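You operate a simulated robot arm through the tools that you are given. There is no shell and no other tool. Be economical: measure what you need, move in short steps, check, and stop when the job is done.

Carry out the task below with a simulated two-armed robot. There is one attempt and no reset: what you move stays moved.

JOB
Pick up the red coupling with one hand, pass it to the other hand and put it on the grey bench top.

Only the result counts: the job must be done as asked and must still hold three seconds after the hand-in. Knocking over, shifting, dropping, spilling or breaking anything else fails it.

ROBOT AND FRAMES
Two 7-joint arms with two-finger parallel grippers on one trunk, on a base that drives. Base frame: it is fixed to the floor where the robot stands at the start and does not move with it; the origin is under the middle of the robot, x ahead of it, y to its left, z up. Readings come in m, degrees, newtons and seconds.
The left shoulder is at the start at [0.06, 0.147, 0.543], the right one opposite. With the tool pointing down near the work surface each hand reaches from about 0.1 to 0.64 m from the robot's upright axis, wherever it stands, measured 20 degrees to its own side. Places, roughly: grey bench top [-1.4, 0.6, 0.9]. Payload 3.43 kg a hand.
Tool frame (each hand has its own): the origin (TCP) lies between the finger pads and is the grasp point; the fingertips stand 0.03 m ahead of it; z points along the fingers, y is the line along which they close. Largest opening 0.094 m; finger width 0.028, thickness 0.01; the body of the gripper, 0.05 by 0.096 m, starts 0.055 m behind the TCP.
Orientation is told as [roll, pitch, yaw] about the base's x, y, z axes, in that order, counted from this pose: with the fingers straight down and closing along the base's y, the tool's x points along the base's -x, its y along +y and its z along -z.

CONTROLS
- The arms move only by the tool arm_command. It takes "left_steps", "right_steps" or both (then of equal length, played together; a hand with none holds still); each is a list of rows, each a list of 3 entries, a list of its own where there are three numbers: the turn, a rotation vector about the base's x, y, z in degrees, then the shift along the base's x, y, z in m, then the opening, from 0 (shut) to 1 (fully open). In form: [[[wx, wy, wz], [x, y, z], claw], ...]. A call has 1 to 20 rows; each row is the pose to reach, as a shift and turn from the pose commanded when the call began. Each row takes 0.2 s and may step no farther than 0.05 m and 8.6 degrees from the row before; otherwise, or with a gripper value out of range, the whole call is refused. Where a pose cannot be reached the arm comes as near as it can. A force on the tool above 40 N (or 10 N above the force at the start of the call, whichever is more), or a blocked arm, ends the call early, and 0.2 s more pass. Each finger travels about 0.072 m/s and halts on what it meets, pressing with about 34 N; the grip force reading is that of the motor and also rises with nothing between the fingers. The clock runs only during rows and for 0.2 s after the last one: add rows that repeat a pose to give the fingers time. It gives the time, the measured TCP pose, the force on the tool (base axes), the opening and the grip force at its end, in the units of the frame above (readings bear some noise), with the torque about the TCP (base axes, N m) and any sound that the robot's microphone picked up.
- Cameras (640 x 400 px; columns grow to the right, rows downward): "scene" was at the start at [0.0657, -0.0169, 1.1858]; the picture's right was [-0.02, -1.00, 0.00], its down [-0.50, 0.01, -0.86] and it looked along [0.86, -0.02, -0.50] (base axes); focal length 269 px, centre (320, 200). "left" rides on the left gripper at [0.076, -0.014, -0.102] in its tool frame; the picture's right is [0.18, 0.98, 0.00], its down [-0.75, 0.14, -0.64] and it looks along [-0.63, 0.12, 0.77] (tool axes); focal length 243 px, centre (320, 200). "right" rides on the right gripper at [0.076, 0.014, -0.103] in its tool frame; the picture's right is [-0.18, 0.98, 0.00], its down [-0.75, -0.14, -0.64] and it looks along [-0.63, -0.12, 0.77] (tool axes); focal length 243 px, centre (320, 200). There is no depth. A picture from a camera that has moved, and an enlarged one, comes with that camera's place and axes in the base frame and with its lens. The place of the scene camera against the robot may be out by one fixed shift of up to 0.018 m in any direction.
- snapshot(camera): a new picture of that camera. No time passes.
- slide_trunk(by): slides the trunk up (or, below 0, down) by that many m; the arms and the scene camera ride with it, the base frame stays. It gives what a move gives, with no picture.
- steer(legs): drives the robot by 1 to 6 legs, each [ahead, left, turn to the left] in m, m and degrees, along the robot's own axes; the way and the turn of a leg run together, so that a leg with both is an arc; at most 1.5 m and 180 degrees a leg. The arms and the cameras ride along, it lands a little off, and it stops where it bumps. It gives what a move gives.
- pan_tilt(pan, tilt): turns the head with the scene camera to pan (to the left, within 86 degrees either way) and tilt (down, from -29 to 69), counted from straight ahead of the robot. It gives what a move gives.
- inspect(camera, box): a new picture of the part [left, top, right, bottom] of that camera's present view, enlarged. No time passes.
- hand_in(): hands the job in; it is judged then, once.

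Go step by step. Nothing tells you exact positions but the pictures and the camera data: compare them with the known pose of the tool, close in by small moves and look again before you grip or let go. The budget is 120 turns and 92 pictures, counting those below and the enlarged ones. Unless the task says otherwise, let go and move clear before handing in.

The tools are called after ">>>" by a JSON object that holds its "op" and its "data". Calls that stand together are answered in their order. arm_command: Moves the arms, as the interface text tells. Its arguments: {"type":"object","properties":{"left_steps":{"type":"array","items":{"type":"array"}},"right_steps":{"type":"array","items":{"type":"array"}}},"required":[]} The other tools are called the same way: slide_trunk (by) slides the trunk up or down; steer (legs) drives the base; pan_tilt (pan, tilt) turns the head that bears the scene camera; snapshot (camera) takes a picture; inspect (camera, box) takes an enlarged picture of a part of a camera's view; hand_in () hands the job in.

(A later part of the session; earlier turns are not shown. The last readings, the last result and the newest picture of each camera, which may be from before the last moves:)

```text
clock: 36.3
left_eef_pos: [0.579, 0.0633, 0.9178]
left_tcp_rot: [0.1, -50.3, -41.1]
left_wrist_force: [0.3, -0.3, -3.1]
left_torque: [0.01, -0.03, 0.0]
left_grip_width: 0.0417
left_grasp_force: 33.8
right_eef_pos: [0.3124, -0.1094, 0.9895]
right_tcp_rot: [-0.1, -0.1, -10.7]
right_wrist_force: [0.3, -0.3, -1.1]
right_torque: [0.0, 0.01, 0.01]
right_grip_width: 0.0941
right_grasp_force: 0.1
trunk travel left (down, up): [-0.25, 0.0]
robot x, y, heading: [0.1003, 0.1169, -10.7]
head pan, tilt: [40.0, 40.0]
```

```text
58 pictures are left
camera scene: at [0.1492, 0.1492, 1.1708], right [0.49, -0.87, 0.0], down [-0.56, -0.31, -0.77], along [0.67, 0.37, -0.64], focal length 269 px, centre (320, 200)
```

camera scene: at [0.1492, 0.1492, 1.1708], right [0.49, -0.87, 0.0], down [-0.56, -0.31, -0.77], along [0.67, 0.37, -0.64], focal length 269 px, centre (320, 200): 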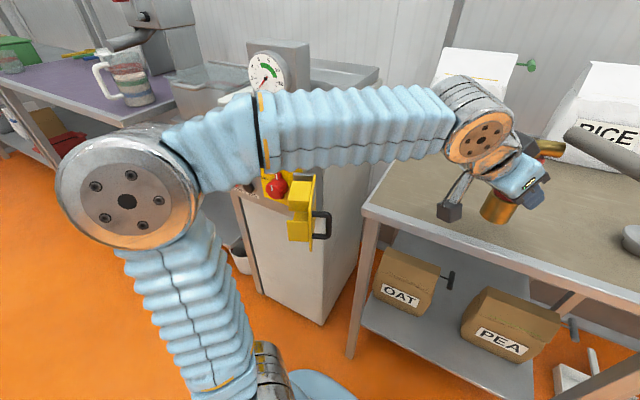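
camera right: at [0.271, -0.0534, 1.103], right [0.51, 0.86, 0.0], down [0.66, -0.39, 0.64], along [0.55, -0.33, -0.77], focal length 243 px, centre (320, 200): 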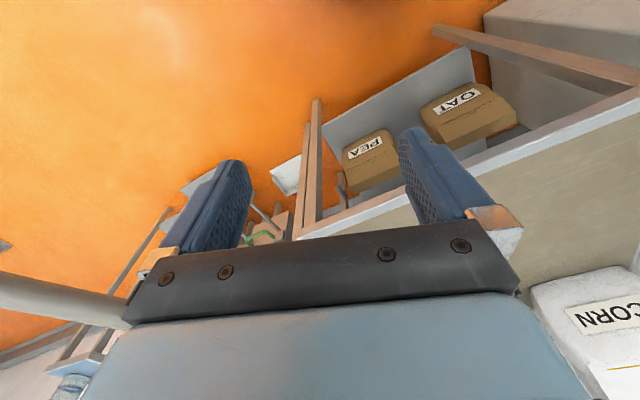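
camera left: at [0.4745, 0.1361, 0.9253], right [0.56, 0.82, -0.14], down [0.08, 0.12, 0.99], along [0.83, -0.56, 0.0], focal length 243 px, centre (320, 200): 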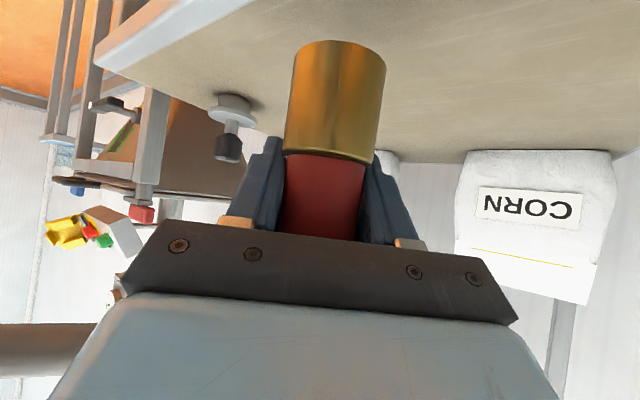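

The coupling is held securely and clear of the table. I'll draw the left hand in and back the robot off into open space for the hand-over.

>>> {"op": "arm_command", "data": {"left_steps": [[[0, 0, 0], [-0.03, 0.02, 0.02], 0], [[0, 0, 0], [-0.06, 0.042, 0.036], 0], [[0, 0, 0], [-0.09, 0.063, 0.05], 0], [[0, 0, 0], [-0.119, 0.084, 0.067], 0]]}}

>>> {"op": "steer", "data": {"legs": [[-0.295, -0.056, 0]]}}

>>> {"op": "pan_tilt", "data": {"pan": 0, "tilt": 35}}

>>> {"op": "snapshot", "data": {"camera": "scene"}}

```text
clock: 37.3
left_eef_pos: [0.4613, 0.145, 0.9864]
left_tcp_rot: [0.1, -50.4, -41.1]
left_wrist_force: [-0.2, -0.3, -2.1]
left_torque: [0.01, -0.05, -0.02]
left_grip_width: 0.0413
left_grasp_force: 33.7
right_eef_pos: [0.3112, -0.1083, 0.9886]
right_tcp_rot: [0.0, -0.1, -10.7]
right_wrist_force: [0.7, -0.3, 1.1]
right_torque: [-0.02, -0.02, 0.03]
right_grip_width: 0.0939
right_grasp_force: 0.1
trunk travel left (down, up): [-0.25, 0.0]
robot x, y, heading: [0.0989, 0.1186, -10.8]
head pan, tilt: [40.0, 40.0]
```

```text
clock: 39.3
left_eef_pos: [0.165, 0.1424, 0.9875]
left_tcp_rot: [0.2, -50.4, -41.0]
left_wrist_force: [0.7, -0.1, -3.5]
left_torque: [-0.06, -0.04, -0.01]
left_grip_width: 0.0414
left_grasp_force: 33.7
right_eef_pos: [0.0162, -0.1104, 0.989]
right_tcp_rot: [0.1, -0.1, -10.8]
right_wrist_force: [-0.6, 0.1, -0.1]
right_torque: [-0.02, -0.02, 0.02]
right_grip_width: 0.0941
right_grasp_force: 0.0
trunk travel left (down, up): [-0.25, 0.0]
robot x, y, heading: [-0.1987, 0.1146, -10.8]
head pan, tilt: [40.0, 40.0]
```

```text
clock: 40.4
left_eef_pos: [0.1651, 0.1445, 0.986]
left_tcp_rot: [0.1, -50.5, -41.0]
left_wrist_force: [0.2, -0.9, -3.0]
left_torque: [-0.02, -0.04, -0.02]
left_grip_width: 0.0418
left_grasp_force: 34.1
right_eef_pos: [0.016, -0.1098, 0.9893]
right_tcp_rot: [0.0, -0.1, -10.9]
right_wrist_force: [-0.5, 0.0, 0.6]
right_torque: [-0.02, -0.04, -0.02]
right_grip_width: 0.0938
right_grasp_force: 0.0
trunk travel left (down, up): [-0.25, 0.0]
robot x, y, heading: [-0.1978, 0.1133, -10.9]
head pan, tilt: [0.0, 35.0]
```

```text
57 pictures are left
camera scene: at [-0.1345, 0.0899, 1.1783], right [-0.19, -0.98, 0.0], down [-0.56, 0.11, -0.82], along [0.8, -0.15, -0.57], focal length 269 px, centre (320, 200)
```

scene: 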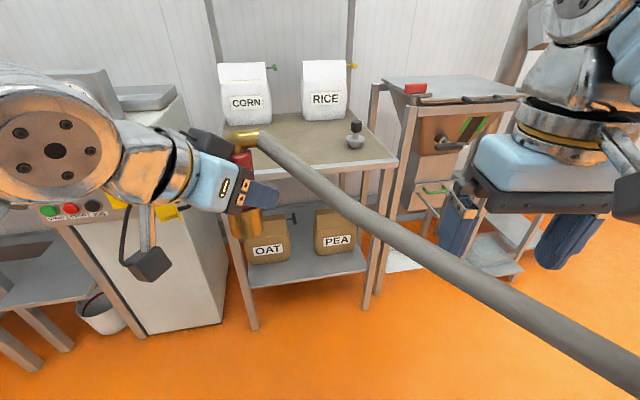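

The bar now appears much nearer than I computed before, so I need to see whether it moved or my estimate was wrong. I'll look to the right.

>>> {"op": "pan_tilt", "data": {"pan": -45, "tilt": 30}}

>>> {"op": "snapshot", "data": {"camera": "scene"}}

>>> {"op": "pan_tilt", "data": {"pan": -86, "tilt": 30}}

>>> {"op": "snapshot", "data": {"camera": "scene"}}

>>> {"op": "snapshot", "data": {"camera": "right"}}

```text
clock: 41.5
left_eef_pos: [0.1647, 0.1435, 0.986]
left_tcp_rot: [0.1, -50.5, -41.1]
left_wrist_force: [0.5, -0.3, -2.1]
left_torque: [-0.03, -0.02, 0.03]
left_grip_width: 0.0419
left_grasp_force: 34.1
right_eef_pos: [0.0149, -0.1097, 0.9885]
right_tcp_rot: [0.1, -0.1, -10.7]
right_wrist_force: [-0.7, -0.3, -0.2]
right_torque: [-0.02, 0.01, -0.01]
right_grip_width: 0.0937
right_grasp_force: 0.1
trunk travel left (down, up): [-0.25, 0.0]
robot x, y, heading: [-0.1962, 0.114, -10.7]
head pan, tilt: [-45.0, 30.0]
```

```text
56 pictures are left
camera scene: at [-0.1702, 0.0316, 1.1861], right [-0.83, -0.56, 0.0], down [-0.28, 0.41, -0.87], along [0.49, -0.72, -0.5], focal length 269 px, centre (320, 200)
```

scene: 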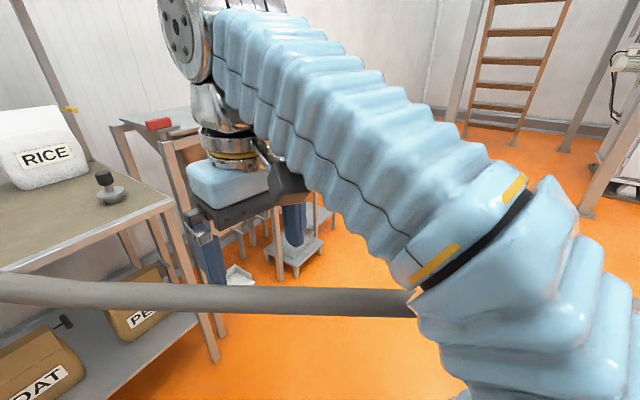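

```text
clock: 42.5
left_eef_pos: [0.1648, 0.1438, 0.9862]
left_tcp_rot: [0.2, -50.4, -41.0]
left_wrist_force: [0.4, 0.0, -3.4]
left_torque: [0.0, -0.02, 0.04]
left_grip_width: 0.0416
left_grasp_force: 34.2
right_eef_pos: [0.0144, -0.1107, 0.9912]
right_tcp_rot: [0.0, -0.1, -10.8]
right_wrist_force: [0.2, 0.3, 0.7]
right_torque: [0.01, 0.0, 0.0]
right_grip_width: 0.0941
right_grasp_force: 0.1
trunk travel left (down, up): [-0.25, 0.0]
robot x, y, heading: [-0.196, 0.1178, -10.8]
head pan, tilt: [-85.9, 30.0]
```

```text
55 pictures are left
camera scene: at [-0.2316, 0.0165, 1.1862], right [-0.99, 0.12, 0.0], down [0.06, 0.5, -0.87], along [-0.1, -0.86, -0.5], focal length 269 px, centre (320, 200)
```

scene: 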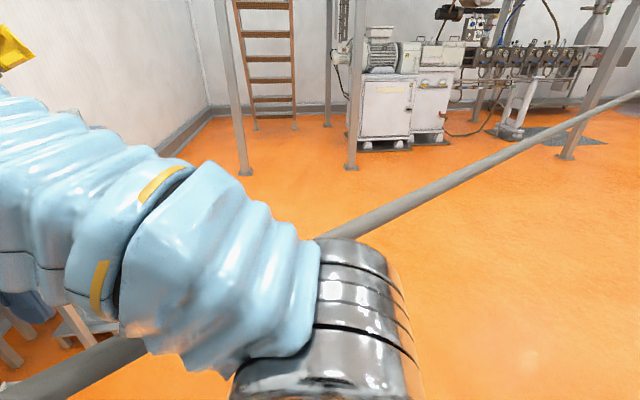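

```text
54 pictures are left
camera right: at [-0.0569, -0.0807, 1.0918], right [0.36, 0.93, 0.0], down [0.71, -0.28, 0.64], along [0.6, -0.23, -0.77], focal length 243 px, centre (320, 200)
```

right: 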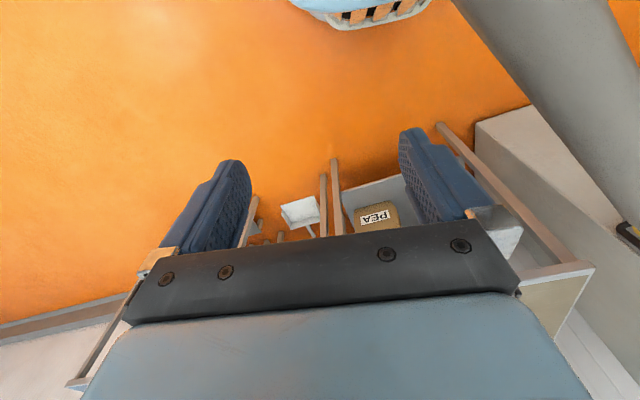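

The bar seems to have moved relative to the room, although the right arm shows no contact force. I'll look ahead again to see whether it is still moving.

>>> {"op": "pan_tilt", "data": {"pan": 0, "tilt": 35}}

>>> {"op": "snapshot", "data": {"camera": "scene"}}

```text
clock: 44.1
left_eef_pos: [0.1652, 0.1432, 0.9873]
left_tcp_rot: [0.1, -50.4, -41.0]
left_wrist_force: [0.2, 0.5, -2.7]
left_torque: [0.0, -0.04, 0.01]
left_grip_width: 0.0415
left_grasp_force: 34.1
right_eef_pos: [0.0163, -0.1103, 0.99]
right_tcp_rot: [-0.1, -0.1, -10.8]
right_wrist_force: [-0.3, -0.4, 0.2]
right_torque: [0.0, 0.0, 0.02]
right_grip_width: 0.0942
right_grasp_force: 0.1
trunk travel left (down, up): [-0.25, 0.0]
robot x, y, heading: [-0.1978, 0.1179, -10.8]
head pan, tilt: [0.0, 35.0]
```

```text
53 pictures are left
camera scene: at [-0.1346, 0.0898, 1.1784], right [-0.19, -0.98, 0.0], down [-0.56, 0.11, -0.82], along [0.8, -0.15, -0.57], focal length 269 px, centre (320, 200)
```

scene: 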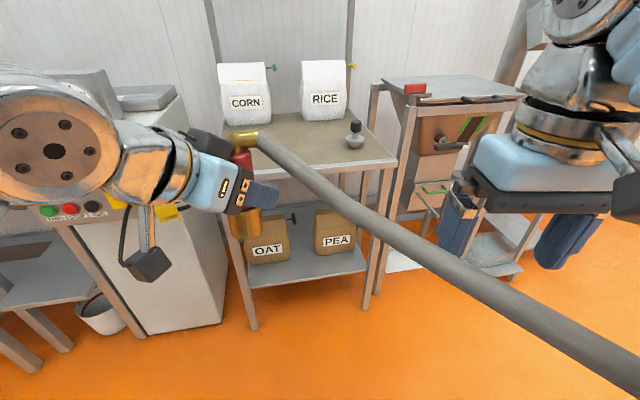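

The bar is not moving now, but its end appears right next to the coupling's elbow. I'll zoom in on that.

>>> {"op": "inspect", "data": {"camera": "scene", "box": [180, 90, 380, 250]}}

>>> {"op": "snapshot", "data": {"camera": "left"}}

```text
2.50 times, centred on (280, 170) of scene
camera zoom: at [-0.1346, 0.0898, 1.1784], right [-0.19, -0.98, 0.0], down [-0.56, 0.11, -0.82], along [0.8, -0.15, -0.57], focal length 672 px, centre (420, 275)
```

zoom: 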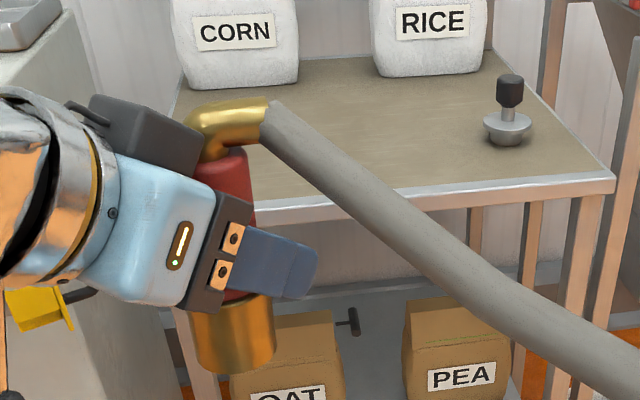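

```text
51 pictures are left
camera left: at [0.0603, 0.2168, 0.9941], right [0.56, 0.82, -0.14], down [0.08, 0.12, 0.99], along [0.83, -0.56, 0.0], focal length 243 px, centre (320, 200)
```

left: 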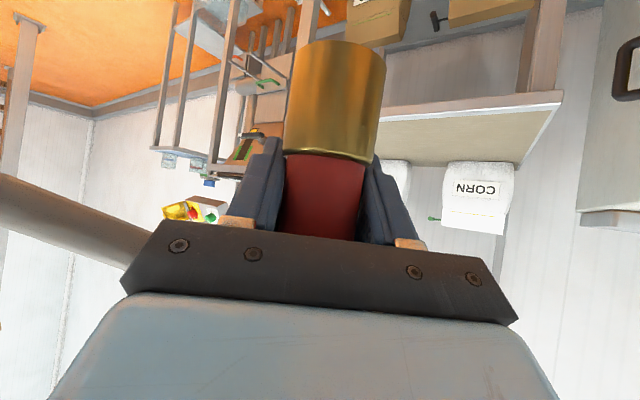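

So the "bar" is actually a hose attached to the coupling's elbow and it follows the coupling. The far end lies behind-right, so turning to the right keeps the hose in front of the robot; I'll raise the right hand a little and turn in stages, looking as I go.

>>> {"op": "arm_command", "data": {"right_steps": [[[0, 0, 0], [0.01, 0, 0.03], 1], [[0, 0, 0], [0.02, 0, 0.06], 1]]}}

>>> {"op": "steer", "data": {"legs": [[0, 0, -50]]}}

>>> {"op": "snapshot", "data": {"camera": "scene"}}

>>> {"op": "pan_tilt", "data": {"pan": -75, "tilt": 20}}

>>> {"op": "snapshot", "data": {"camera": "scene"}}

```text
clock: 44.8
left_eef_pos: [0.1654, 0.1442, 0.9872]
left_tcp_rot: [0.1, -50.5, -41.0]
left_wrist_force: [-0.9, 0.1, -3.2]
left_torque: [0.01, 0.0, -0.01]
left_grip_width: 0.0415
left_grasp_force: 33.5
right_eef_pos: [0.0283, -0.1093, 0.9976]
right_tcp_rot: [0.0, -0.2, -10.9]
right_wrist_force: [-0.3, 0.6, -0.6]
right_torque: [0.0, -0.01, 0.01]
right_grip_width: 0.0939
right_grasp_force: 0.0
right hand out of reach, approached as far as the arm can: row 1, 2
trunk travel left (down, up): [-0.25, 0.0]
robot x, y, heading: [-0.1966, 0.1148, -10.9]
head pan, tilt: [0.0, 35.0]
```

```text
clock: 47.4
left_eef_pos: [0.0592, -0.1415, 0.9869]
left_tcp_rot: [0.1, -50.5, -90.6]
left_wrist_force: [-0.5, -0.6, -2.9]
left_torque: [-0.03, -0.01, -0.01]
left_grip_width: 0.0417
left_grasp_force: 33.7
right_eef_pos: [-0.2224, -0.2028, 0.9963]
right_tcp_rot: [0.0, -0.1, -60.3]
right_wrist_force: [0.5, 0.4, -0.3]
right_torque: [0.04, -0.01, -0.01]
right_grip_width: 0.0939
right_grasp_force: 0.0
trunk travel left (down, up): [-0.25, 0.0]
robot x, y, heading: [-0.1955, 0.1164, -60.3]
head pan, tilt: [0.0, 35.0]
```

```text
50 pictures are left
camera scene: at [-0.1629, 0.0501, 1.1783], right [-0.87, -0.49, 0.0], down [-0.28, 0.5, -0.82], along [0.41, -0.71, -0.57], focal length 269 px, centre (320, 200)
```

scene: 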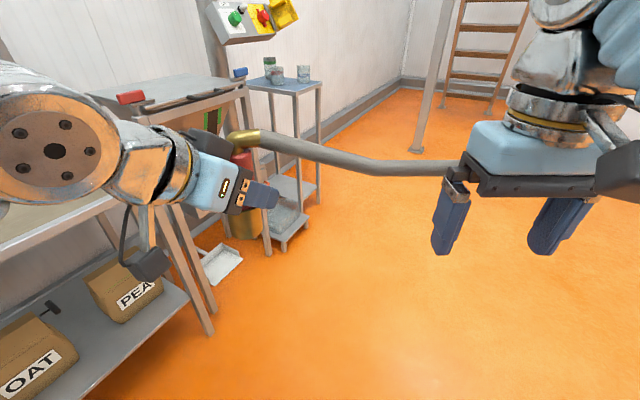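

```text
clock: 48.9
left_eef_pos: [0.0599, -0.1421, 0.9864]
left_tcp_rot: [0.1, -50.4, -90.7]
left_wrist_force: [-0.1, -0.5, -2.7]
left_torque: [-0.03, 0.01, -0.03]
left_grip_width: 0.0414
left_grasp_force: 33.9
right_eef_pos: [-0.222, -0.2022, 0.9968]
right_tcp_rot: [-0.1, -0.1, -60.3]
right_wrist_force: [0.2, 0.7, -0.6]
right_torque: [-0.02, 0.01, -0.02]
right_grip_width: 0.094
right_grasp_force: 0.1
trunk travel left (down, up): [-0.25, 0.0]
robot x, y, heading: [-0.1991, 0.1137, -60.5]
head pan, tilt: [-75.0, 20.0]
```

```text
49 pictures are left
camera scene: at [-0.2727, 0.0612, 1.2022], right [-0.7, 0.71, 0.0], down [0.24, 0.24, -0.94], along [-0.67, -0.66, -0.34], focal length 269 px, centre (320, 200)
```

scene: 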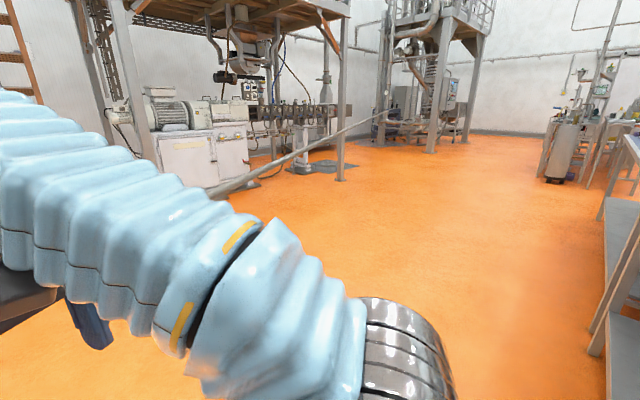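

The hose is flexible and runs to machinery far off at a bearing of about -148°. I'll keep turning right so it lies ahead, and look for the grey bench.

>>> {"op": "steer", "data": {"legs": [[0, 0, -60]]}}

>>> {"op": "pan_tilt", "data": {"pan": -70, "tilt": 30}}

>>> {"op": "snapshot", "data": {"camera": "scene"}}

>>> {"op": "pan_tilt", "data": {"pan": 0, "tilt": 35}}

>>> {"op": "snapshot", "data": {"camera": "scene"}}

```text
clock: 51.9
left_eef_pos: [-0.295, -0.233, 0.9873]
left_tcp_rot: [0.1, -50.4, -151.0]
left_wrist_force: [0.2, 0.1, -2.9]
left_torque: [-0.01, 0.03, 0.02]
left_grip_width: 0.0417
left_grasp_force: 34.4
right_eef_pos: [-0.4868, -0.0187, 0.9974]
right_tcp_rot: [0.0, -0.1, -120.9]
right_wrist_force: [-0.1, -0.2, 0.0]
right_torque: [0.01, 0.0, 0.05]
right_grip_width: 0.0941
right_grasp_force: 0.0
trunk travel left (down, up): [-0.25, 0.0]
robot x, y, heading: [-0.1954, 0.1173, -120.8]
head pan, tilt: [-75.0, 20.0]
```

```text
clock: 52.6
left_eef_pos: [-0.2961, -0.2344, 0.9864]
left_tcp_rot: [0.2, -50.5, -151.0]
left_wrist_force: [-0.1, -0.6, -2.3]
left_torque: [-0.02, 0.04, -0.02]
left_grip_width: 0.0415
left_grasp_force: 34.3
right_eef_pos: [-0.486, -0.0177, 0.9953]
right_tcp_rot: [0.1, -0.1, -120.9]
right_wrist_force: [1.3, 0.0, 0.9]
right_torque: [0.02, -0.01, 0.02]
right_grip_width: 0.0938
right_grasp_force: 0.1
trunk travel left (down, up): [-0.25, 0.0]
robot x, y, heading: [-0.1936, 0.1162, -120.9]
head pan, tilt: [-70.0, 30.0]
```

```text
48 pictures are left
camera scene: at [-0.2652, 0.1434, 1.1862], right [0.19, 0.98, 0.0], down [0.49, -0.09, -0.87], along [-0.85, 0.16, -0.5], focal length 269 px, centre (320, 200)
```

scene: 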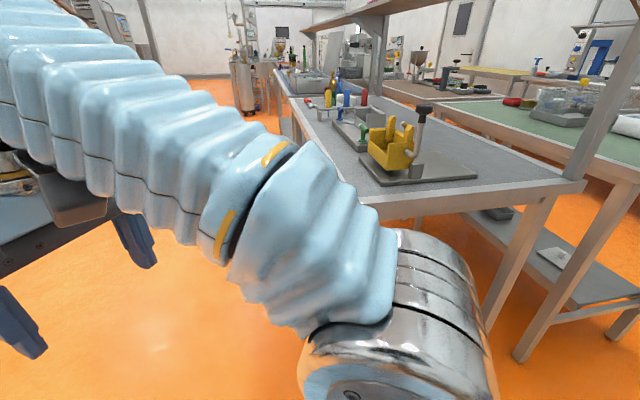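

```text
clock: 54.1
left_eef_pos: [-0.295, -0.2334, 0.9876]
left_tcp_rot: [0.1, -50.4, -151.1]
left_wrist_force: [-0.6, 0.6, -3.0]
left_torque: [-0.01, 0.02, -0.03]
left_grip_width: 0.0415
left_grasp_force: 33.9
right_eef_pos: [-0.4855, -0.0183, 0.9954]
right_tcp_rot: [-0.1, -0.1, -120.8]
right_wrist_force: [-0.2, 0.2, 0.1]
right_torque: [-0.02, 0.0, -0.02]
right_grip_width: 0.0943
right_grasp_force: 0.0
trunk travel left (down, up): [-0.25, 0.0]
robot x, y, heading: [-0.1975, 0.1147, -121.0]
head pan, tilt: [0.0, 35.0]
```

```text
47 pictures are left
camera scene: at [-0.2217, 0.0507, 1.1784], right [-0.86, 0.51, 0.0], down [0.29, 0.49, -0.82], along [-0.42, -0.7, -0.57], focal length 269 px, centre (320, 200)
```

scene: 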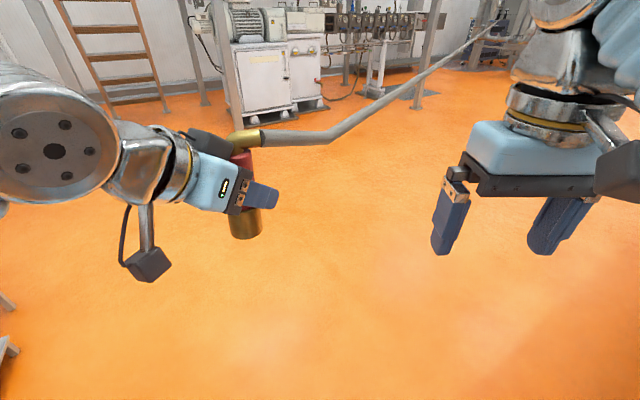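

The grey bench runs from about x = -0.7 to -2.1 with its near edge at y ≈ 0.345, and there are tools on it. I'll hand over here in the open: lower the left hand, then bring the right hand from above to grip the brass elbow across its tube. First I'll lower the left and turn the right.

>>> {"op": "arm_command", "data": {"left_steps": [[[0, 0, 0], [0, 0, -0.03], 0], [[0, 0, 0], [0, 0, -0.06], 0], [[0, 0, 0], [0, 0, -0.09], 0], [[0, 0, 0], [0, 0, -0.12], 0]]}}

>>> {"op": "arm_command", "data": {"right_steps": [[[0, 0, 7.5], [-0.006, -0.01, 0.005], 1], [[0, 0, 15], [-0.012, -0.02, 0.01], 1], [[0, 0, 22.5], [-0.019, -0.03, 0.015], 1], [[0, 0, 30], [-0.026, -0.043, 0.02], 1], [[0, 0, 37.5], [-0.032, -0.054, 0.02], 1], [[0, 0, 45], [-0.039, -0.065, 0.02], 1], [[0, 0, 52.5], [-0.045, -0.075, 0.02], 1], [[0, 0, 60], [-0.0515, -0.0857, 0.02], 1]]}}

>>> {"op": "snapshot", "data": {"camera": "scene"}}

>>> {"op": "snapshot", "data": {"camera": "right"}}

```text
clock: 55.1
left_eef_pos: [-0.2958, -0.236, 0.8665]
left_tcp_rot: [0.1, -50.4, -151.1]
left_wrist_force: [0.6, 0.4, -3.5]
left_torque: [-0.01, -0.01, -0.03]
left_grip_width: 0.0417
left_grasp_force: 34.4
right_eef_pos: [-0.4858, -0.0201, 0.9966]
right_tcp_rot: [0.0, -0.1, -120.9]
right_wrist_force: [0.0, -0.5, 0.1]
right_torque: [0.0, -0.02, 0.0]
right_grip_width: 0.094
right_grasp_force: 0.1
trunk travel left (down, up): [-0.25, 0.0]
robot x, y, heading: [-0.1943, 0.1201, -120.9]
head pan, tilt: [0.0, 35.0]
```

```text
clock: 56.9
left_eef_pos: [-0.2961, -0.2361, 0.8663]
left_tcp_rot: [0.1, -50.4, -151.2]
left_wrist_force: [0.0, -0.4, -3.4]
left_torque: [0.0, 0.02, 0.01]
left_grip_width: 0.0418
left_grasp_force: 34.3
right_eef_pos: [-0.5502, -0.1116, 0.9983]
right_tcp_rot: [0.9, -0.5, -67.0]
right_wrist_force: [-0.1, 0.0, 0.4]
right_torque: [0.0, -0.01, -0.01]
right_grip_width: 0.0942
right_grasp_force: 0.1
right hand out of reach, approached as far as the arm can: row 1, 2, 3, 4, 5, 6, 7, 8
trunk travel left (down, up): [-0.25, 0.0]
robot x, y, heading: [-0.1968, 0.1119, -121.0]
head pan, tilt: [0.0, 35.0]
```

```text
46 pictures are left
camera scene: at [-0.2225, 0.0507, 1.1783], right [-0.86, 0.51, 0.0], down [0.3, 0.49, -0.82], along [-0.42, -0.7, -0.57], focal length 269 px, centre (320, 200)
```

scene: 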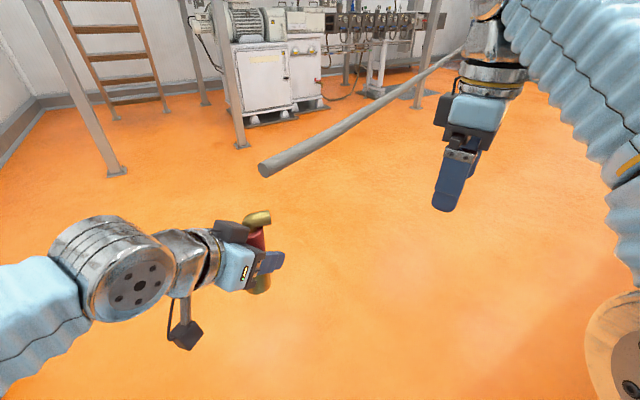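

```text
45 pictures are left
camera right: at [-0.5694, -0.0339, 1.1001], right [0.98, 0.21, 0.01], down [0.15, -0.75, 0.65], along [0.15, -0.63, -0.76], focal length 243 px, centre (320, 200)
```

right: 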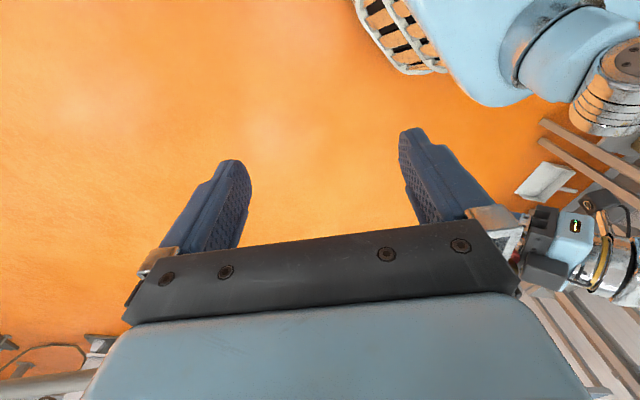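

Now the hose's end looks separate from the coupling, hanging in the air above it. I'll zoom in to understand this before going on.

>>> {"op": "inspect", "data": {"camera": "scene", "box": [180, 100, 420, 300]}}

>>> {"op": "snapshot", "data": {"camera": "left"}}

>>> {"op": "inspect", "data": {"camera": "right", "box": [440, 150, 640, 350]}}

```text
2.00 times, centred on (300, 200) of scene
camera zoom: at [-0.2225, 0.0507, 1.1783], right [-0.86, 0.51, 0.0], down [0.3, 0.49, -0.82], along [-0.42, -0.7, -0.57], focal length 538 px, centre (360, 200)
```

zoom: 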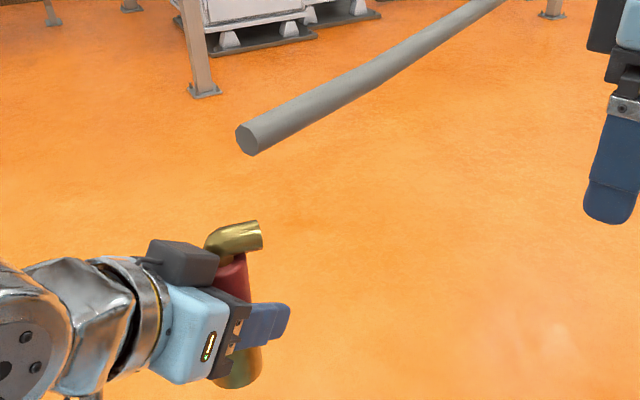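

```text
43 pictures are left
camera left: at [-0.1906, -0.1611, 0.8743], right [0.58, -0.8, -0.14], down [0.08, -0.12, 0.99], along [-0.81, -0.58, 0.0], focal length 243 px, centre (320, 200)
```

left: 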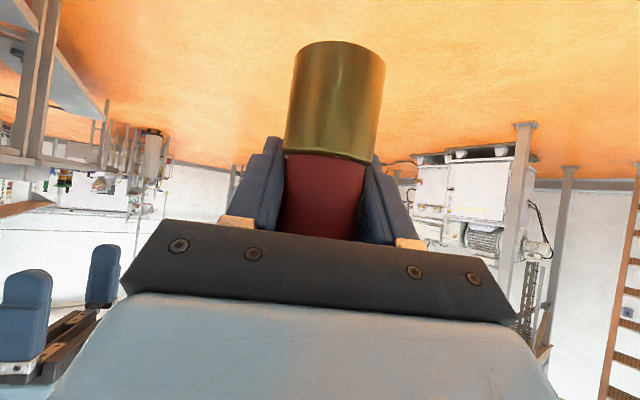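

```text
2.00 times, centred on (540, 250) of right
camera zoom: at [-0.5694, -0.0339, 1.1001], right [0.98, 0.21, 0.01], down [0.15, -0.75, 0.65], along [0.15, -0.63, -0.76], focal length 485 px, centre (-120, 100)
```

zoom: 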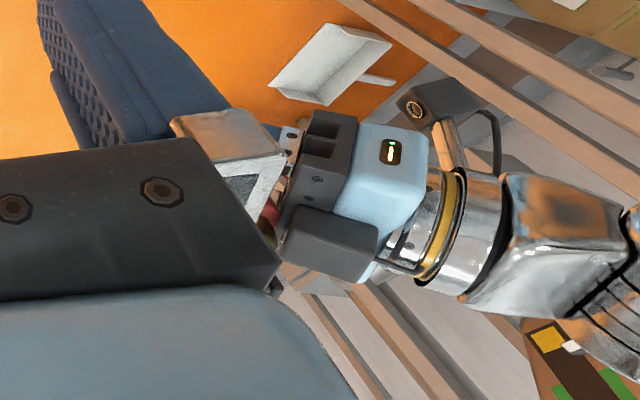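

The pole's end is clearly free, with a flat cap. I'll triangulate it with two head pans so I know exactly where it hangs.

>>> {"op": "pan_tilt", "data": {"pan": 35, "tilt": 35}}

>>> {"op": "snapshot", "data": {"camera": "scene"}}

>>> {"op": "pan_tilt", "data": {"pan": -40, "tilt": 35}}

>>> {"op": "snapshot", "data": {"camera": "scene"}}

```text
clock: 57.9
left_eef_pos: [-0.2949, -0.2351, 0.8675]
left_tcp_rot: [0.1, -50.4, -151.0]
left_wrist_force: [0.2, 0.2, -2.7]
left_torque: [-0.03, 0.04, -0.03]
left_grip_width: 0.0416
left_grasp_force: 34.3
right_eef_pos: [-0.5502, -0.1112, 0.9981]
right_tcp_rot: [0.8, -0.5, -67.0]
right_wrist_force: [-0.9, -0.1, 0.0]
right_torque: [-0.02, 0.01, -0.03]
right_grip_width: 0.0939
right_grasp_force: 0.1
trunk travel left (down, up): [-0.25, 0.0]
robot x, y, heading: [-0.1948, 0.1152, -120.9]
head pan, tilt: [35.0, 35.0]
```

```text
41 pictures are left
camera scene: at [-0.1702, 0.0384, 1.1783], right [-1.0, -0.07, 0.0], down [-0.04, 0.57, -0.82], along [0.06, -0.82, -0.57], focal length 269 px, centre (320, 200)
```

scene: 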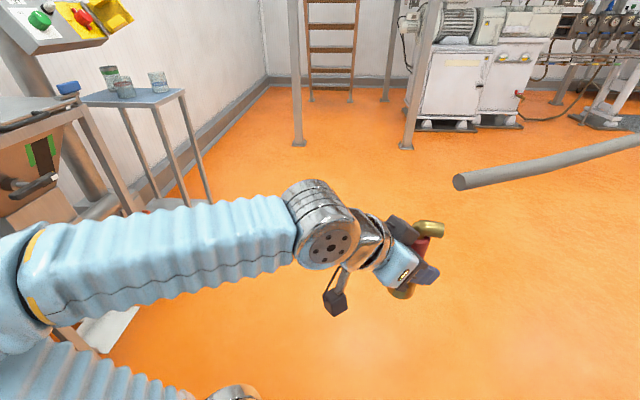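

```text
clock: 59.3
left_eef_pos: [-0.2943, -0.2352, 0.8676]
left_tcp_rot: [0.1, -50.4, -151.1]
left_wrist_force: [0.3, 0.4, -2.8]
left_torque: [-0.05, 0.02, 0.01]
left_grip_width: 0.0417
left_grasp_force: 33.9
right_eef_pos: [-0.5502, -0.1112, 0.9971]
right_tcp_rot: [0.7, -0.5, -67.0]
right_wrist_force: [-0.3, -0.2, 0.3]
right_torque: [0.04, -0.03, -0.01]
right_grip_width: 0.0941
right_grasp_force: 0.0
trunk travel left (down, up): [-0.25, 0.0]
robot x, y, heading: [-0.1962, 0.1137, -121.1]
head pan, tilt: [-40.0, 35.0]
```

```text
40 pictures are left
camera scene: at [-0.2596, 0.0974, 1.1784], right [-0.33, 0.94, 0.0], down [0.54, 0.19, -0.82], along [-0.77, -0.27, -0.57], focal length 269 px, centre (320, 200)
```

scene: 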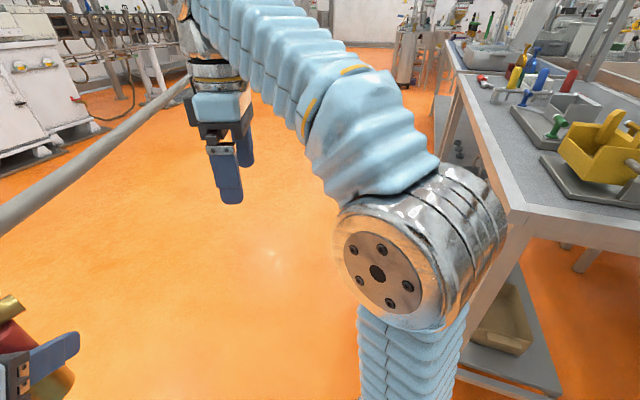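

The hose end hovers about 7 cm above the coupling and follows it, extending toward the machine. The clean way is for the right hand to come from the outlet side, nearly level, and grip the brass elbow; I'll tilt the right hand for that and move the coupling forward-right.

>>> {"op": "arm_command", "data": {"right_steps": [[[0, 0, 6], [0, 0, -0.01], 0.7], [[0, 0, 6], [0, 0, -0.02], 0.7]]}}

>>> {"op": "arm_command", "data": {"right_steps": [[[-7, -3.88, 0], [0, 0, 0], 0.7], [[-14, -7.76, 0], [0, 0, 0], 0.7], [[-21, -11.64, 0], [0, 0, 0], 0.7], [[-28, -15.5, 0], [0, 0, 0], 0.7], [[-35, -19.4, 0], [0, 0, 0], 0.7], [[-42, -23.3, 0], [0, 0, 0], 0.7], [[-49, -27.2, 0], [0, 0, 0], 0.7], [[-56, -31, 0], [0, 0, 0], 0.7], [[-63, -34.9, 0], [0, 0, 0], 0.7], [[-70, -38.8, 0], [0, 0, 0], 0.7]]}}

>>> {"op": "arm_command", "data": {"left_steps": [[[0, 0, 0], [-0.036, -0.006, 0], 0], [[0, 0, 0], [-0.071, -0.012, 0], 0], [[0, 0, 0], [-0.107, -0.017, 0], 0]]}}

>>> {"op": "pan_tilt", "data": {"pan": 0, "tilt": 40}}

>>> {"op": "snapshot", "data": {"camera": "scene"}}

>>> {"op": "snapshot", "data": {"camera": "right"}}

```text
clock: 59.9
left_eef_pos: [-0.295, -0.2356, 0.8663]
left_tcp_rot: [0.1, -50.4, -151.1]
left_wrist_force: [0.1, -0.2, -2.7]
left_torque: [0.0, 0.06, 0.01]
left_grip_width: 0.0414
left_grasp_force: 33.8
right_eef_pos: [-0.5484, -0.1107, 0.9781]
right_tcp_rot: [0.8, -0.5, -60.9]
right_wrist_force: [0.1, -0.3, -0.9]
right_torque: [0.01, -0.01, -0.01]
right_grip_width: 0.0656
right_grasp_force: 0.1
trunk travel left (down, up): [-0.25, 0.0]
robot x, y, heading: [-0.1944, 0.1131, -120.7]
head pan, tilt: [-40.0, 35.0]
```

```text
clock: 62.1
left_eef_pos: [-0.2939, -0.2355, 0.8673]
left_tcp_rot: [0.1, -50.4, -151.2]
left_wrist_force: [-0.4, 0.5, -2.9]
left_torque: [0.02, 0.03, 0.01]
left_grip_width: 0.0414
left_grasp_force: 34.0
right_eef_pos: [-0.5481, -0.1099, 0.9795]
right_tcp_rot: [0.9, -80.6, -61.2]
right_wrist_force: [0.2, 0.6, -0.2]
right_torque: [0.01, -0.04, -0.01]
right_grip_width: 0.066
right_grasp_force: 0.1
trunk travel left (down, up): [-0.25, 0.0]
robot x, y, heading: [-0.1984, 0.1167, -120.9]
head pan, tilt: [-40.0, 35.0]
```

```text
clock: 62.9
left_eef_pos: [-0.4023, -0.252, 0.8659]
left_tcp_rot: [-0.1, -50.3, -151.0]
left_wrist_force: [-0.2, 0.9, -2.3]
left_torque: [0.0, 0.01, 0.0]
left_grip_width: 0.0413
left_grasp_force: 33.9
right_eef_pos: [-0.5487, -0.1095, 0.9782]
right_tcp_rot: [1.0, -80.5, -61.2]
right_wrist_force: [1.1, 0.5, 0.0]
right_torque: [0.0, 0.01, -0.04]
right_grip_width: 0.0656
right_grasp_force: 0.0
trunk travel left (down, up): [-0.25, 0.0]
robot x, y, heading: [-0.1942, 0.1164, -120.7]
head pan, tilt: [-40.0, 35.0]
```

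```text
clock: 64.0
left_eef_pos: [-0.4028, -0.2524, 0.8663]
left_tcp_rot: [0.0, -50.3, -151.1]
left_wrist_force: [-0.3, 0.0, -3.1]
left_torque: [0.02, 0.03, 0.02]
left_grip_width: 0.0417
left_grasp_force: 34.5
right_eef_pos: [-0.5486, -0.1096, 0.9788]
right_tcp_rot: [1.0, -80.5, -61.3]
right_wrist_force: [-1.0, 0.3, 0.2]
right_torque: [0.0, 0.0, 0.0]
right_grip_width: 0.0656
right_grasp_force: 0.0
trunk travel left (down, up): [-0.25, 0.0]
robot x, y, heading: [-0.1967, 0.1127, -121.0]
head pan, tilt: [0.0, 40.0]
```

```text
39 pictures are left
camera scene: at [-0.2202, 0.0534, 1.1708], right [-0.86, 0.51, 0.0], down [0.33, 0.55, -0.77], along [-0.39, -0.66, -0.64], focal length 269 px, centre (320, 200)
```

scene: 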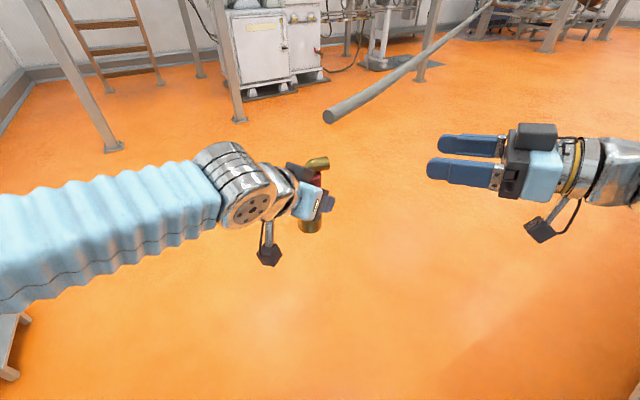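

```text
38 pictures are left
camera right: at [-0.5925, -0.0032, 0.9203], right [0.87, 0.46, 0.18], down [-0.38, 0.37, 0.85], along [0.32, -0.81, 0.5], focal length 243 px, centre (320, 200)
```

right: 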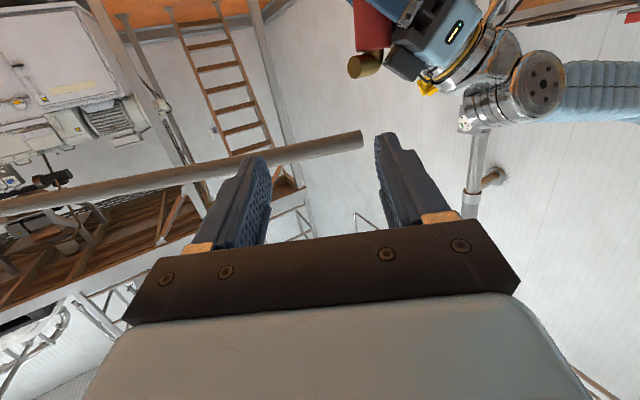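

Both hands are well placed. I'll zoom in on the elbow from both cameras to get the outlet's direction before choosing the right hand's final yaw.

>>> {"op": "inspect", "data": {"camera": "right", "box": [310, 0, 470, 110]}}

>>> {"op": "inspect", "data": {"camera": "scene", "box": [260, 130, 380, 250]}}

```text
3.64 times, centred on (390, 55) of right
camera zoom: at [-0.5925, -0.0032, 0.9203], right [0.87, 0.46, 0.18], down [-0.38, 0.37, 0.85], along [0.32, -0.81, 0.5], focal length 882 px, centre (66, 727)
```

zoom: 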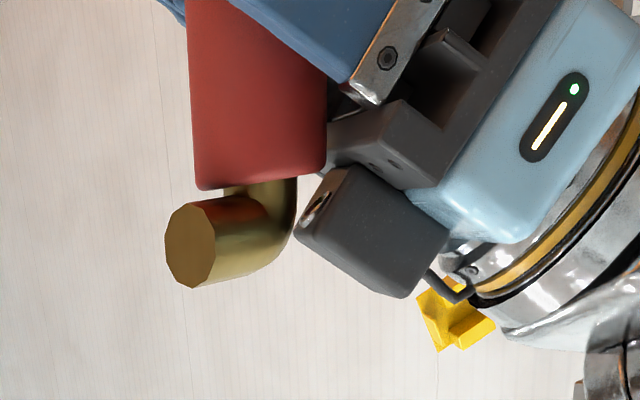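

```text
3.33 times, centred on (320, 190) of scene
camera zoom: at [-0.2202, 0.0534, 1.1708], right [-0.86, 0.51, 0.0], down [0.33, 0.55, -0.77], along [-0.39, -0.66, -0.64], focal length 896 px, centre (320, 233)
```

zoom: 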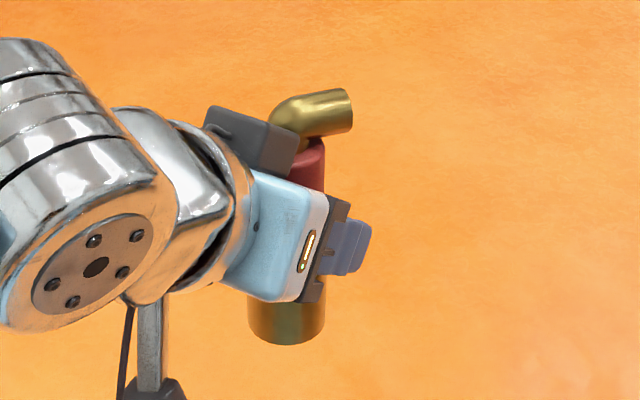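

The left gripper carries a box right beside the elbow, and it is gripping too high to leave the right hand a clean hold. I'll set the coupling down on the bench, re-grip lower with the left, and then do the hand-over; first I'll raise it and drive alongside the bench.

>>> {"op": "arm_command", "data": {"left_steps": [[[0, 0, 0], [0, 0, 0.04], 0], [[0, 0, 0], [0, 0, 0.08], 0], [[0, 0, 0], [0, 0, 0.11], 0]]}}

>>> {"op": "steer", "data": {"legs": [[0.755, -0.713, 0]]}}

>>> {"op": "pan_tilt", "data": {"pan": -86, "tilt": 35}}

>>> {"op": "snapshot", "data": {"camera": "scene"}}

```text
clock: 64.8
left_eef_pos: [-0.4029, -0.2501, 0.9773]
left_tcp_rot: [0.1, -50.4, -151.1]
left_wrist_force: [-0.3, 0.6, -3.1]
left_torque: [0.02, 0.01, -0.01]
left_grip_width: 0.0416
left_grasp_force: 34.1
right_eef_pos: [-0.5496, -0.1106, 0.9775]
right_tcp_rot: [1.1, -80.5, -61.3]
right_wrist_force: [0.1, 0.3, 0.3]
right_torque: [-0.01, 0.02, 0.03]
right_grip_width: 0.0661
right_grasp_force: 0.1
trunk travel left (down, up): [-0.25, 0.0]
robot x, y, heading: [-0.1936, 0.1184, -121.0]
head pan, tilt: [0.0, 40.0]
```

```text
clock: 70.2
left_eef_pos: [-1.3974, -0.5351, 0.9776]
left_tcp_rot: [0.2, -50.3, -150.8]
left_wrist_force: [0.0, -0.4, -2.5]
left_torque: [-0.02, 0.04, -0.02]
left_grip_width: 0.0418
left_grasp_force: 34.1
right_eef_pos: [-1.5438, -0.3945, 0.9792]
right_tcp_rot: [1.1, -80.4, -61.0]
right_wrist_force: [0.2, -0.1, -0.6]
right_torque: [0.0, 0.01, 0.01]
right_grip_width: 0.0657
right_grasp_force: 0.0
trunk travel left (down, up): [-0.25, 0.0]
robot x, y, heading: [-1.196, -0.1704, -120.8]
head pan, tilt: [0.0, 40.0]
```

```text
clock: 71.8
left_eef_pos: [-1.3967, -0.534, 0.9767]
left_tcp_rot: [0.1, -50.4, -150.8]
left_wrist_force: [0.1, 0.1, -3.5]
left_torque: [-0.01, 0.03, 0.03]
left_grip_width: 0.0417
left_grasp_force: 33.8
right_eef_pos: [-1.5454, -0.3951, 0.9793]
right_tcp_rot: [1.1, -80.4, -61.1]
right_wrist_force: [1.3, 0.5, 1.3]
right_torque: [0.02, 0.0, 0.02]
right_grip_width: 0.0657
right_grasp_force: 0.1
trunk travel left (down, up): [-0.25, 0.0]
robot x, y, heading: [-1.194, -0.167, -120.6]
head pan, tilt: [-85.9, 35.0]
```

```text
35 pictures are left
camera scene: at [-1.2517, -0.1183, 1.1784], right [0.45, 0.89, 0.0], down [0.51, -0.26, -0.82], along [-0.73, 0.37, -0.57], focal length 269 px, centre (320, 200)
```

scene: 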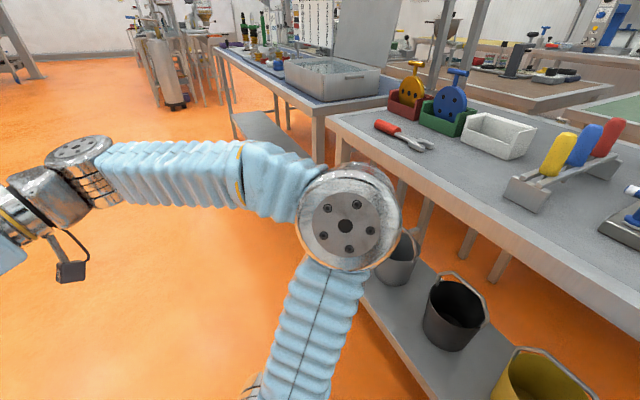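

The bench has a free spot near [-1.62, 0.44] between the wrench and the handle rack. I'll drive in front of it and turn right to face the bench.

>>> {"op": "steer", "data": {"legs": [[0.176, -0.396, 0], [0, 0, -149]]}}

>>> {"op": "pan_tilt", "data": {"pan": 0, "tilt": 35}}

>>> {"op": "snapshot", "data": {"camera": "scene"}}

>>> {"op": "snapshot", "data": {"camera": "left"}}

```text
clock: 78.6
left_eef_pos: [-1.9148, 0.1892, 0.9773]
left_tcp_rot: [0.1, -50.5, 101.2]
left_wrist_force: [0.4, -0.6, -3.6]
left_torque: [-0.01, 0.0, 0.0]
left_grip_width: 0.0417
left_grasp_force: 34.1
right_eef_pos: [-1.7388, 0.2815, 0.9842]
right_tcp_rot: [1.6, -81.1, -168.8]
right_wrist_force: [10.2, -20.0, 16.4]
right_torque: [-1.33, -2.87, -2.67]
right_grip_width: 0.0658
right_grasp_force: 0.0
trunk travel left (down, up): [-0.25, 0.0]
robot x, y, heading: [-1.6277, -0.116, 131.3]
head pan, tilt: [-85.9, 35.0]
stopped in leg 2: the force on the tool passed its limit at 84 N (the readings are from after the stop); the commanded pose is now the measured one
```

```text
clock: 80.2
left_eef_pos: [-1.9144, 0.19, 0.9775]
left_tcp_rot: [0.2, -50.6, 101.3]
left_wrist_force: [0.0, -0.2, -2.9]
left_torque: [0.01, 0.0, -0.02]
left_grip_width: 0.0412
left_grasp_force: 33.9
right_eef_pos: [-1.7391, 0.2822, 0.9852]
right_tcp_rot: [1.5, -81.0, -168.9]
right_wrist_force: [9.7, -29.7, 25.0]
right_torque: [-2.01, -3.94, -3.95]
right_grip_width: 0.066
right_grasp_force: 0.1
trunk travel left (down, up): [-0.25, 0.0]
robot x, y, heading: [-1.6303, -0.1111, 131.3]
head pan, tilt: [0.0, 35.0]
```

```text
34 pictures are left
camera scene: at [-1.6616, -0.0887, 1.1786], right [0.75, 0.66, 0.0], down [0.38, -0.43, -0.82], along [-0.54, 0.62, -0.57], focal length 269 px, centre (320, 200)
```

scene: 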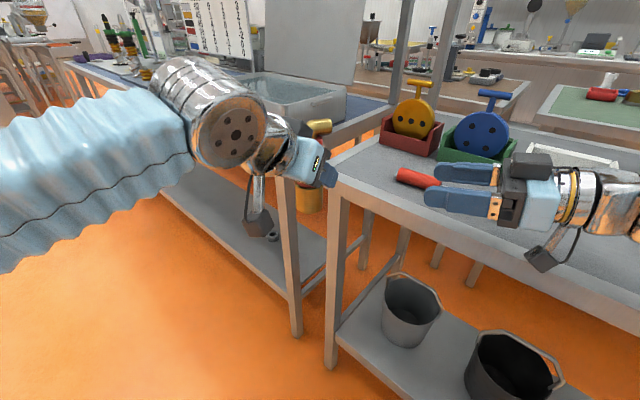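

```text
33 pictures are left
camera left: at [-1.8747, 0.0677, 0.9847], right [-0.94, -0.31, -0.14], down [-0.13, -0.04, 0.99], along [-0.31, 0.95, 0.0], focal length 243 px, centre (320, 200)
```

left: 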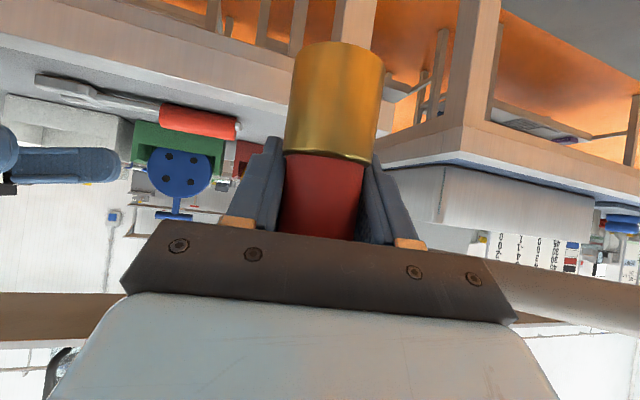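

The right hand's wrist camera has bumped the bench edge. I'll back straight away from the bench and then check that nothing moved.

>>> {"op": "steer", "data": {"legs": [[-0.121, 0.106, 0]]}}

>>> {"op": "snapshot", "data": {"camera": "scene"}}

>>> {"op": "snapshot", "data": {"camera": "right"}}

```text
clock: 81.6
left_eef_pos: [-1.9143, 0.0314, 0.9768]
left_tcp_rot: [0.1, -50.5, 101.2]
left_wrist_force: [-0.2, -0.1, -2.7]
left_torque: [0.04, 0.02, 0.04]
left_grip_width: 0.0416
left_grasp_force: 33.8
right_eef_pos: [-1.7385, 0.1243, 0.9826]
right_tcp_rot: [2.5, -80.9, -169.8]
right_wrist_force: [0.0, -0.4, -0.9]
right_torque: [0.0, 0.0, -0.03]
right_grip_width: 0.0657
right_grasp_force: 0.0
trunk travel left (down, up): [-0.25, 0.0]
robot x, y, heading: [-1.631, -0.2746, 131.6]
head pan, tilt: [0.0, 35.0]
```

```text
32 pictures are left
camera scene: at [-1.662, -0.2463, 1.1783], right [0.75, 0.66, 0.0], down [0.38, -0.43, -0.82], along [-0.54, 0.61, -0.57], focal length 269 px, centre (320, 200)
```

scene: 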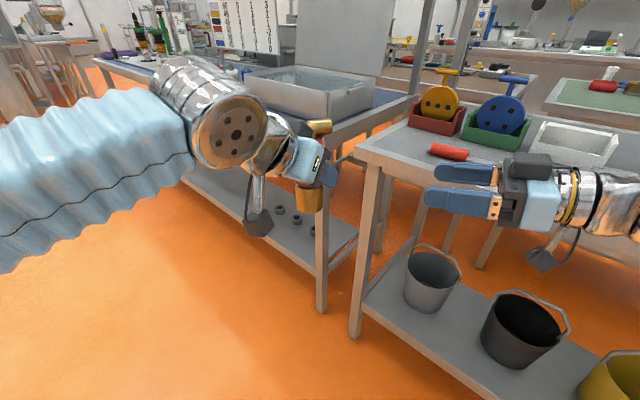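

```text
31 pictures are left
camera right: at [-1.6246, 0.1354, 0.9233], right [0.19, -0.96, 0.19], down [0.47, 0.26, 0.84], along [-0.86, -0.07, 0.5], focal length 243 px, centre (320, 200)
```

right: 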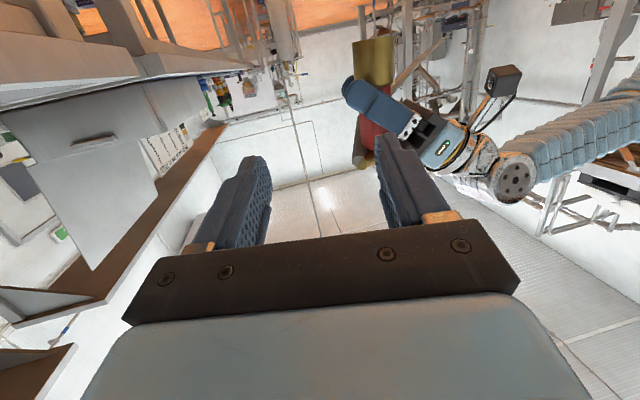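

Nothing on the bench appears to have moved. I'll return the right hand to pointing down and pull it back, then finish turning to face the bench.

>>> {"op": "arm_command", "data": {"right_steps": [[[1.6, -7.8, 0], [0, 0, 0], 0.7], [[3.2, -15.6, 0], [0, 0, 0], 0.7], [[4.8, -23.4, 0], [0, 0, 0], 0.7], [[6.4, -31.2, 0], [0, 0, 0], 0.7], [[8, -39, 0], [0, 0, 0], 0.7], [[9.6, -46.8, 0], [0, 0, 0], 0.7], [[11.2, -54.6, 0], [0.015, -0.018, 0], 0.7], [[12.8, -62.4, 0], [0.03, -0.036, 0], 0.7], [[14.4, -70.2, 0], [0.05, -0.056, 0], 0.7], [[16, -78, 0], [0.066, -0.075, 0], 0.7]]}}

>>> {"op": "steer", "data": {"legs": [[0, 0, -36]]}}

>>> {"op": "snapshot", "data": {"camera": "scene"}}

>>> {"op": "snapshot", "data": {"camera": "left"}}

```text
clock: 83.8
left_eef_pos: [-1.9147, 0.0314, 0.9762]
left_tcp_rot: [0.1, -50.4, 101.2]
left_wrist_force: [-0.1, 0.3, -3.6]
left_torque: [0.03, 0.01, -0.01]
left_grip_width: 0.0418
left_grasp_force: 33.3
right_eef_pos: [-1.6705, 0.049, 0.982]
right_tcp_rot: [1.1, -1.1, -168.6]
right_wrist_force: [-0.3, 0.1, 0.1]
right_torque: [0.02, -0.02, 0.01]
right_grip_width: 0.0658
right_grasp_force: 0.1
trunk travel left (down, up): [-0.25, 0.0]
robot x, y, heading: [-1.6249, -0.2775, 131.5]
head pan, tilt: [0.0, 35.0]
```

```text
clock: 85.9
left_eef_pos: [-1.6766, 0.1417, 0.9758]
left_tcp_rot: [0.0, -50.4, 64.7]
left_wrist_force: [0.4, -0.7, -2.9]
left_torque: [0.02, -0.04, 0.0]
left_grip_width: 0.0415
left_grasp_force: 34.4
right_eef_pos: [-1.4702, 0.0118, 0.9815]
right_tcp_rot: [1.1, -1.3, 154.8]
right_wrist_force: [-0.5, 0.2, 0.6]
right_torque: [0.02, 0.01, 0.01]
right_grip_width: 0.0657
right_grasp_force: 0.0
trunk travel left (down, up): [-0.25, 0.0]
robot x, y, heading: [-1.6246, -0.2787, 95.1]
head pan, tilt: [0.0, 35.0]
```

```text
30 pictures are left
camera scene: at [-1.6285, -0.2321, 1.1783], right [1.0, 0.09, 0.0], down [0.05, -0.57, -0.82], along [-0.07, 0.82, -0.57], focal length 269 px, centre (320, 200)
```

scene: 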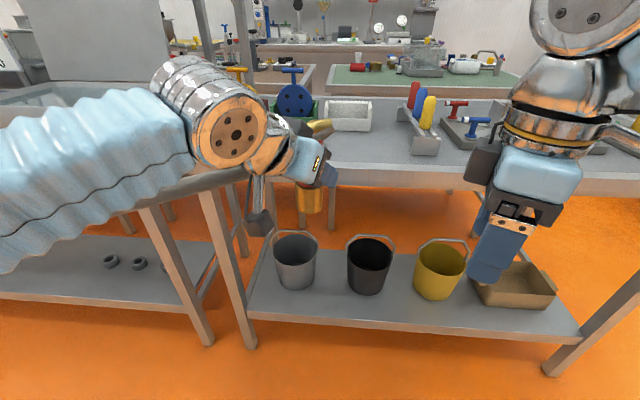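

```text
29 pictures are left
camera left: at [-1.7171, 0.0201, 0.9837], right [-0.94, 0.31, -0.14], down [-0.13, 0.05, 0.99], along [0.32, 0.95, 0.0], focal length 243 px, centre (320, 200)
```

left: 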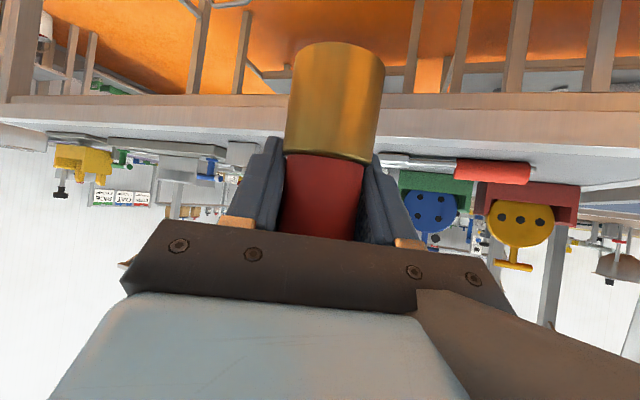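

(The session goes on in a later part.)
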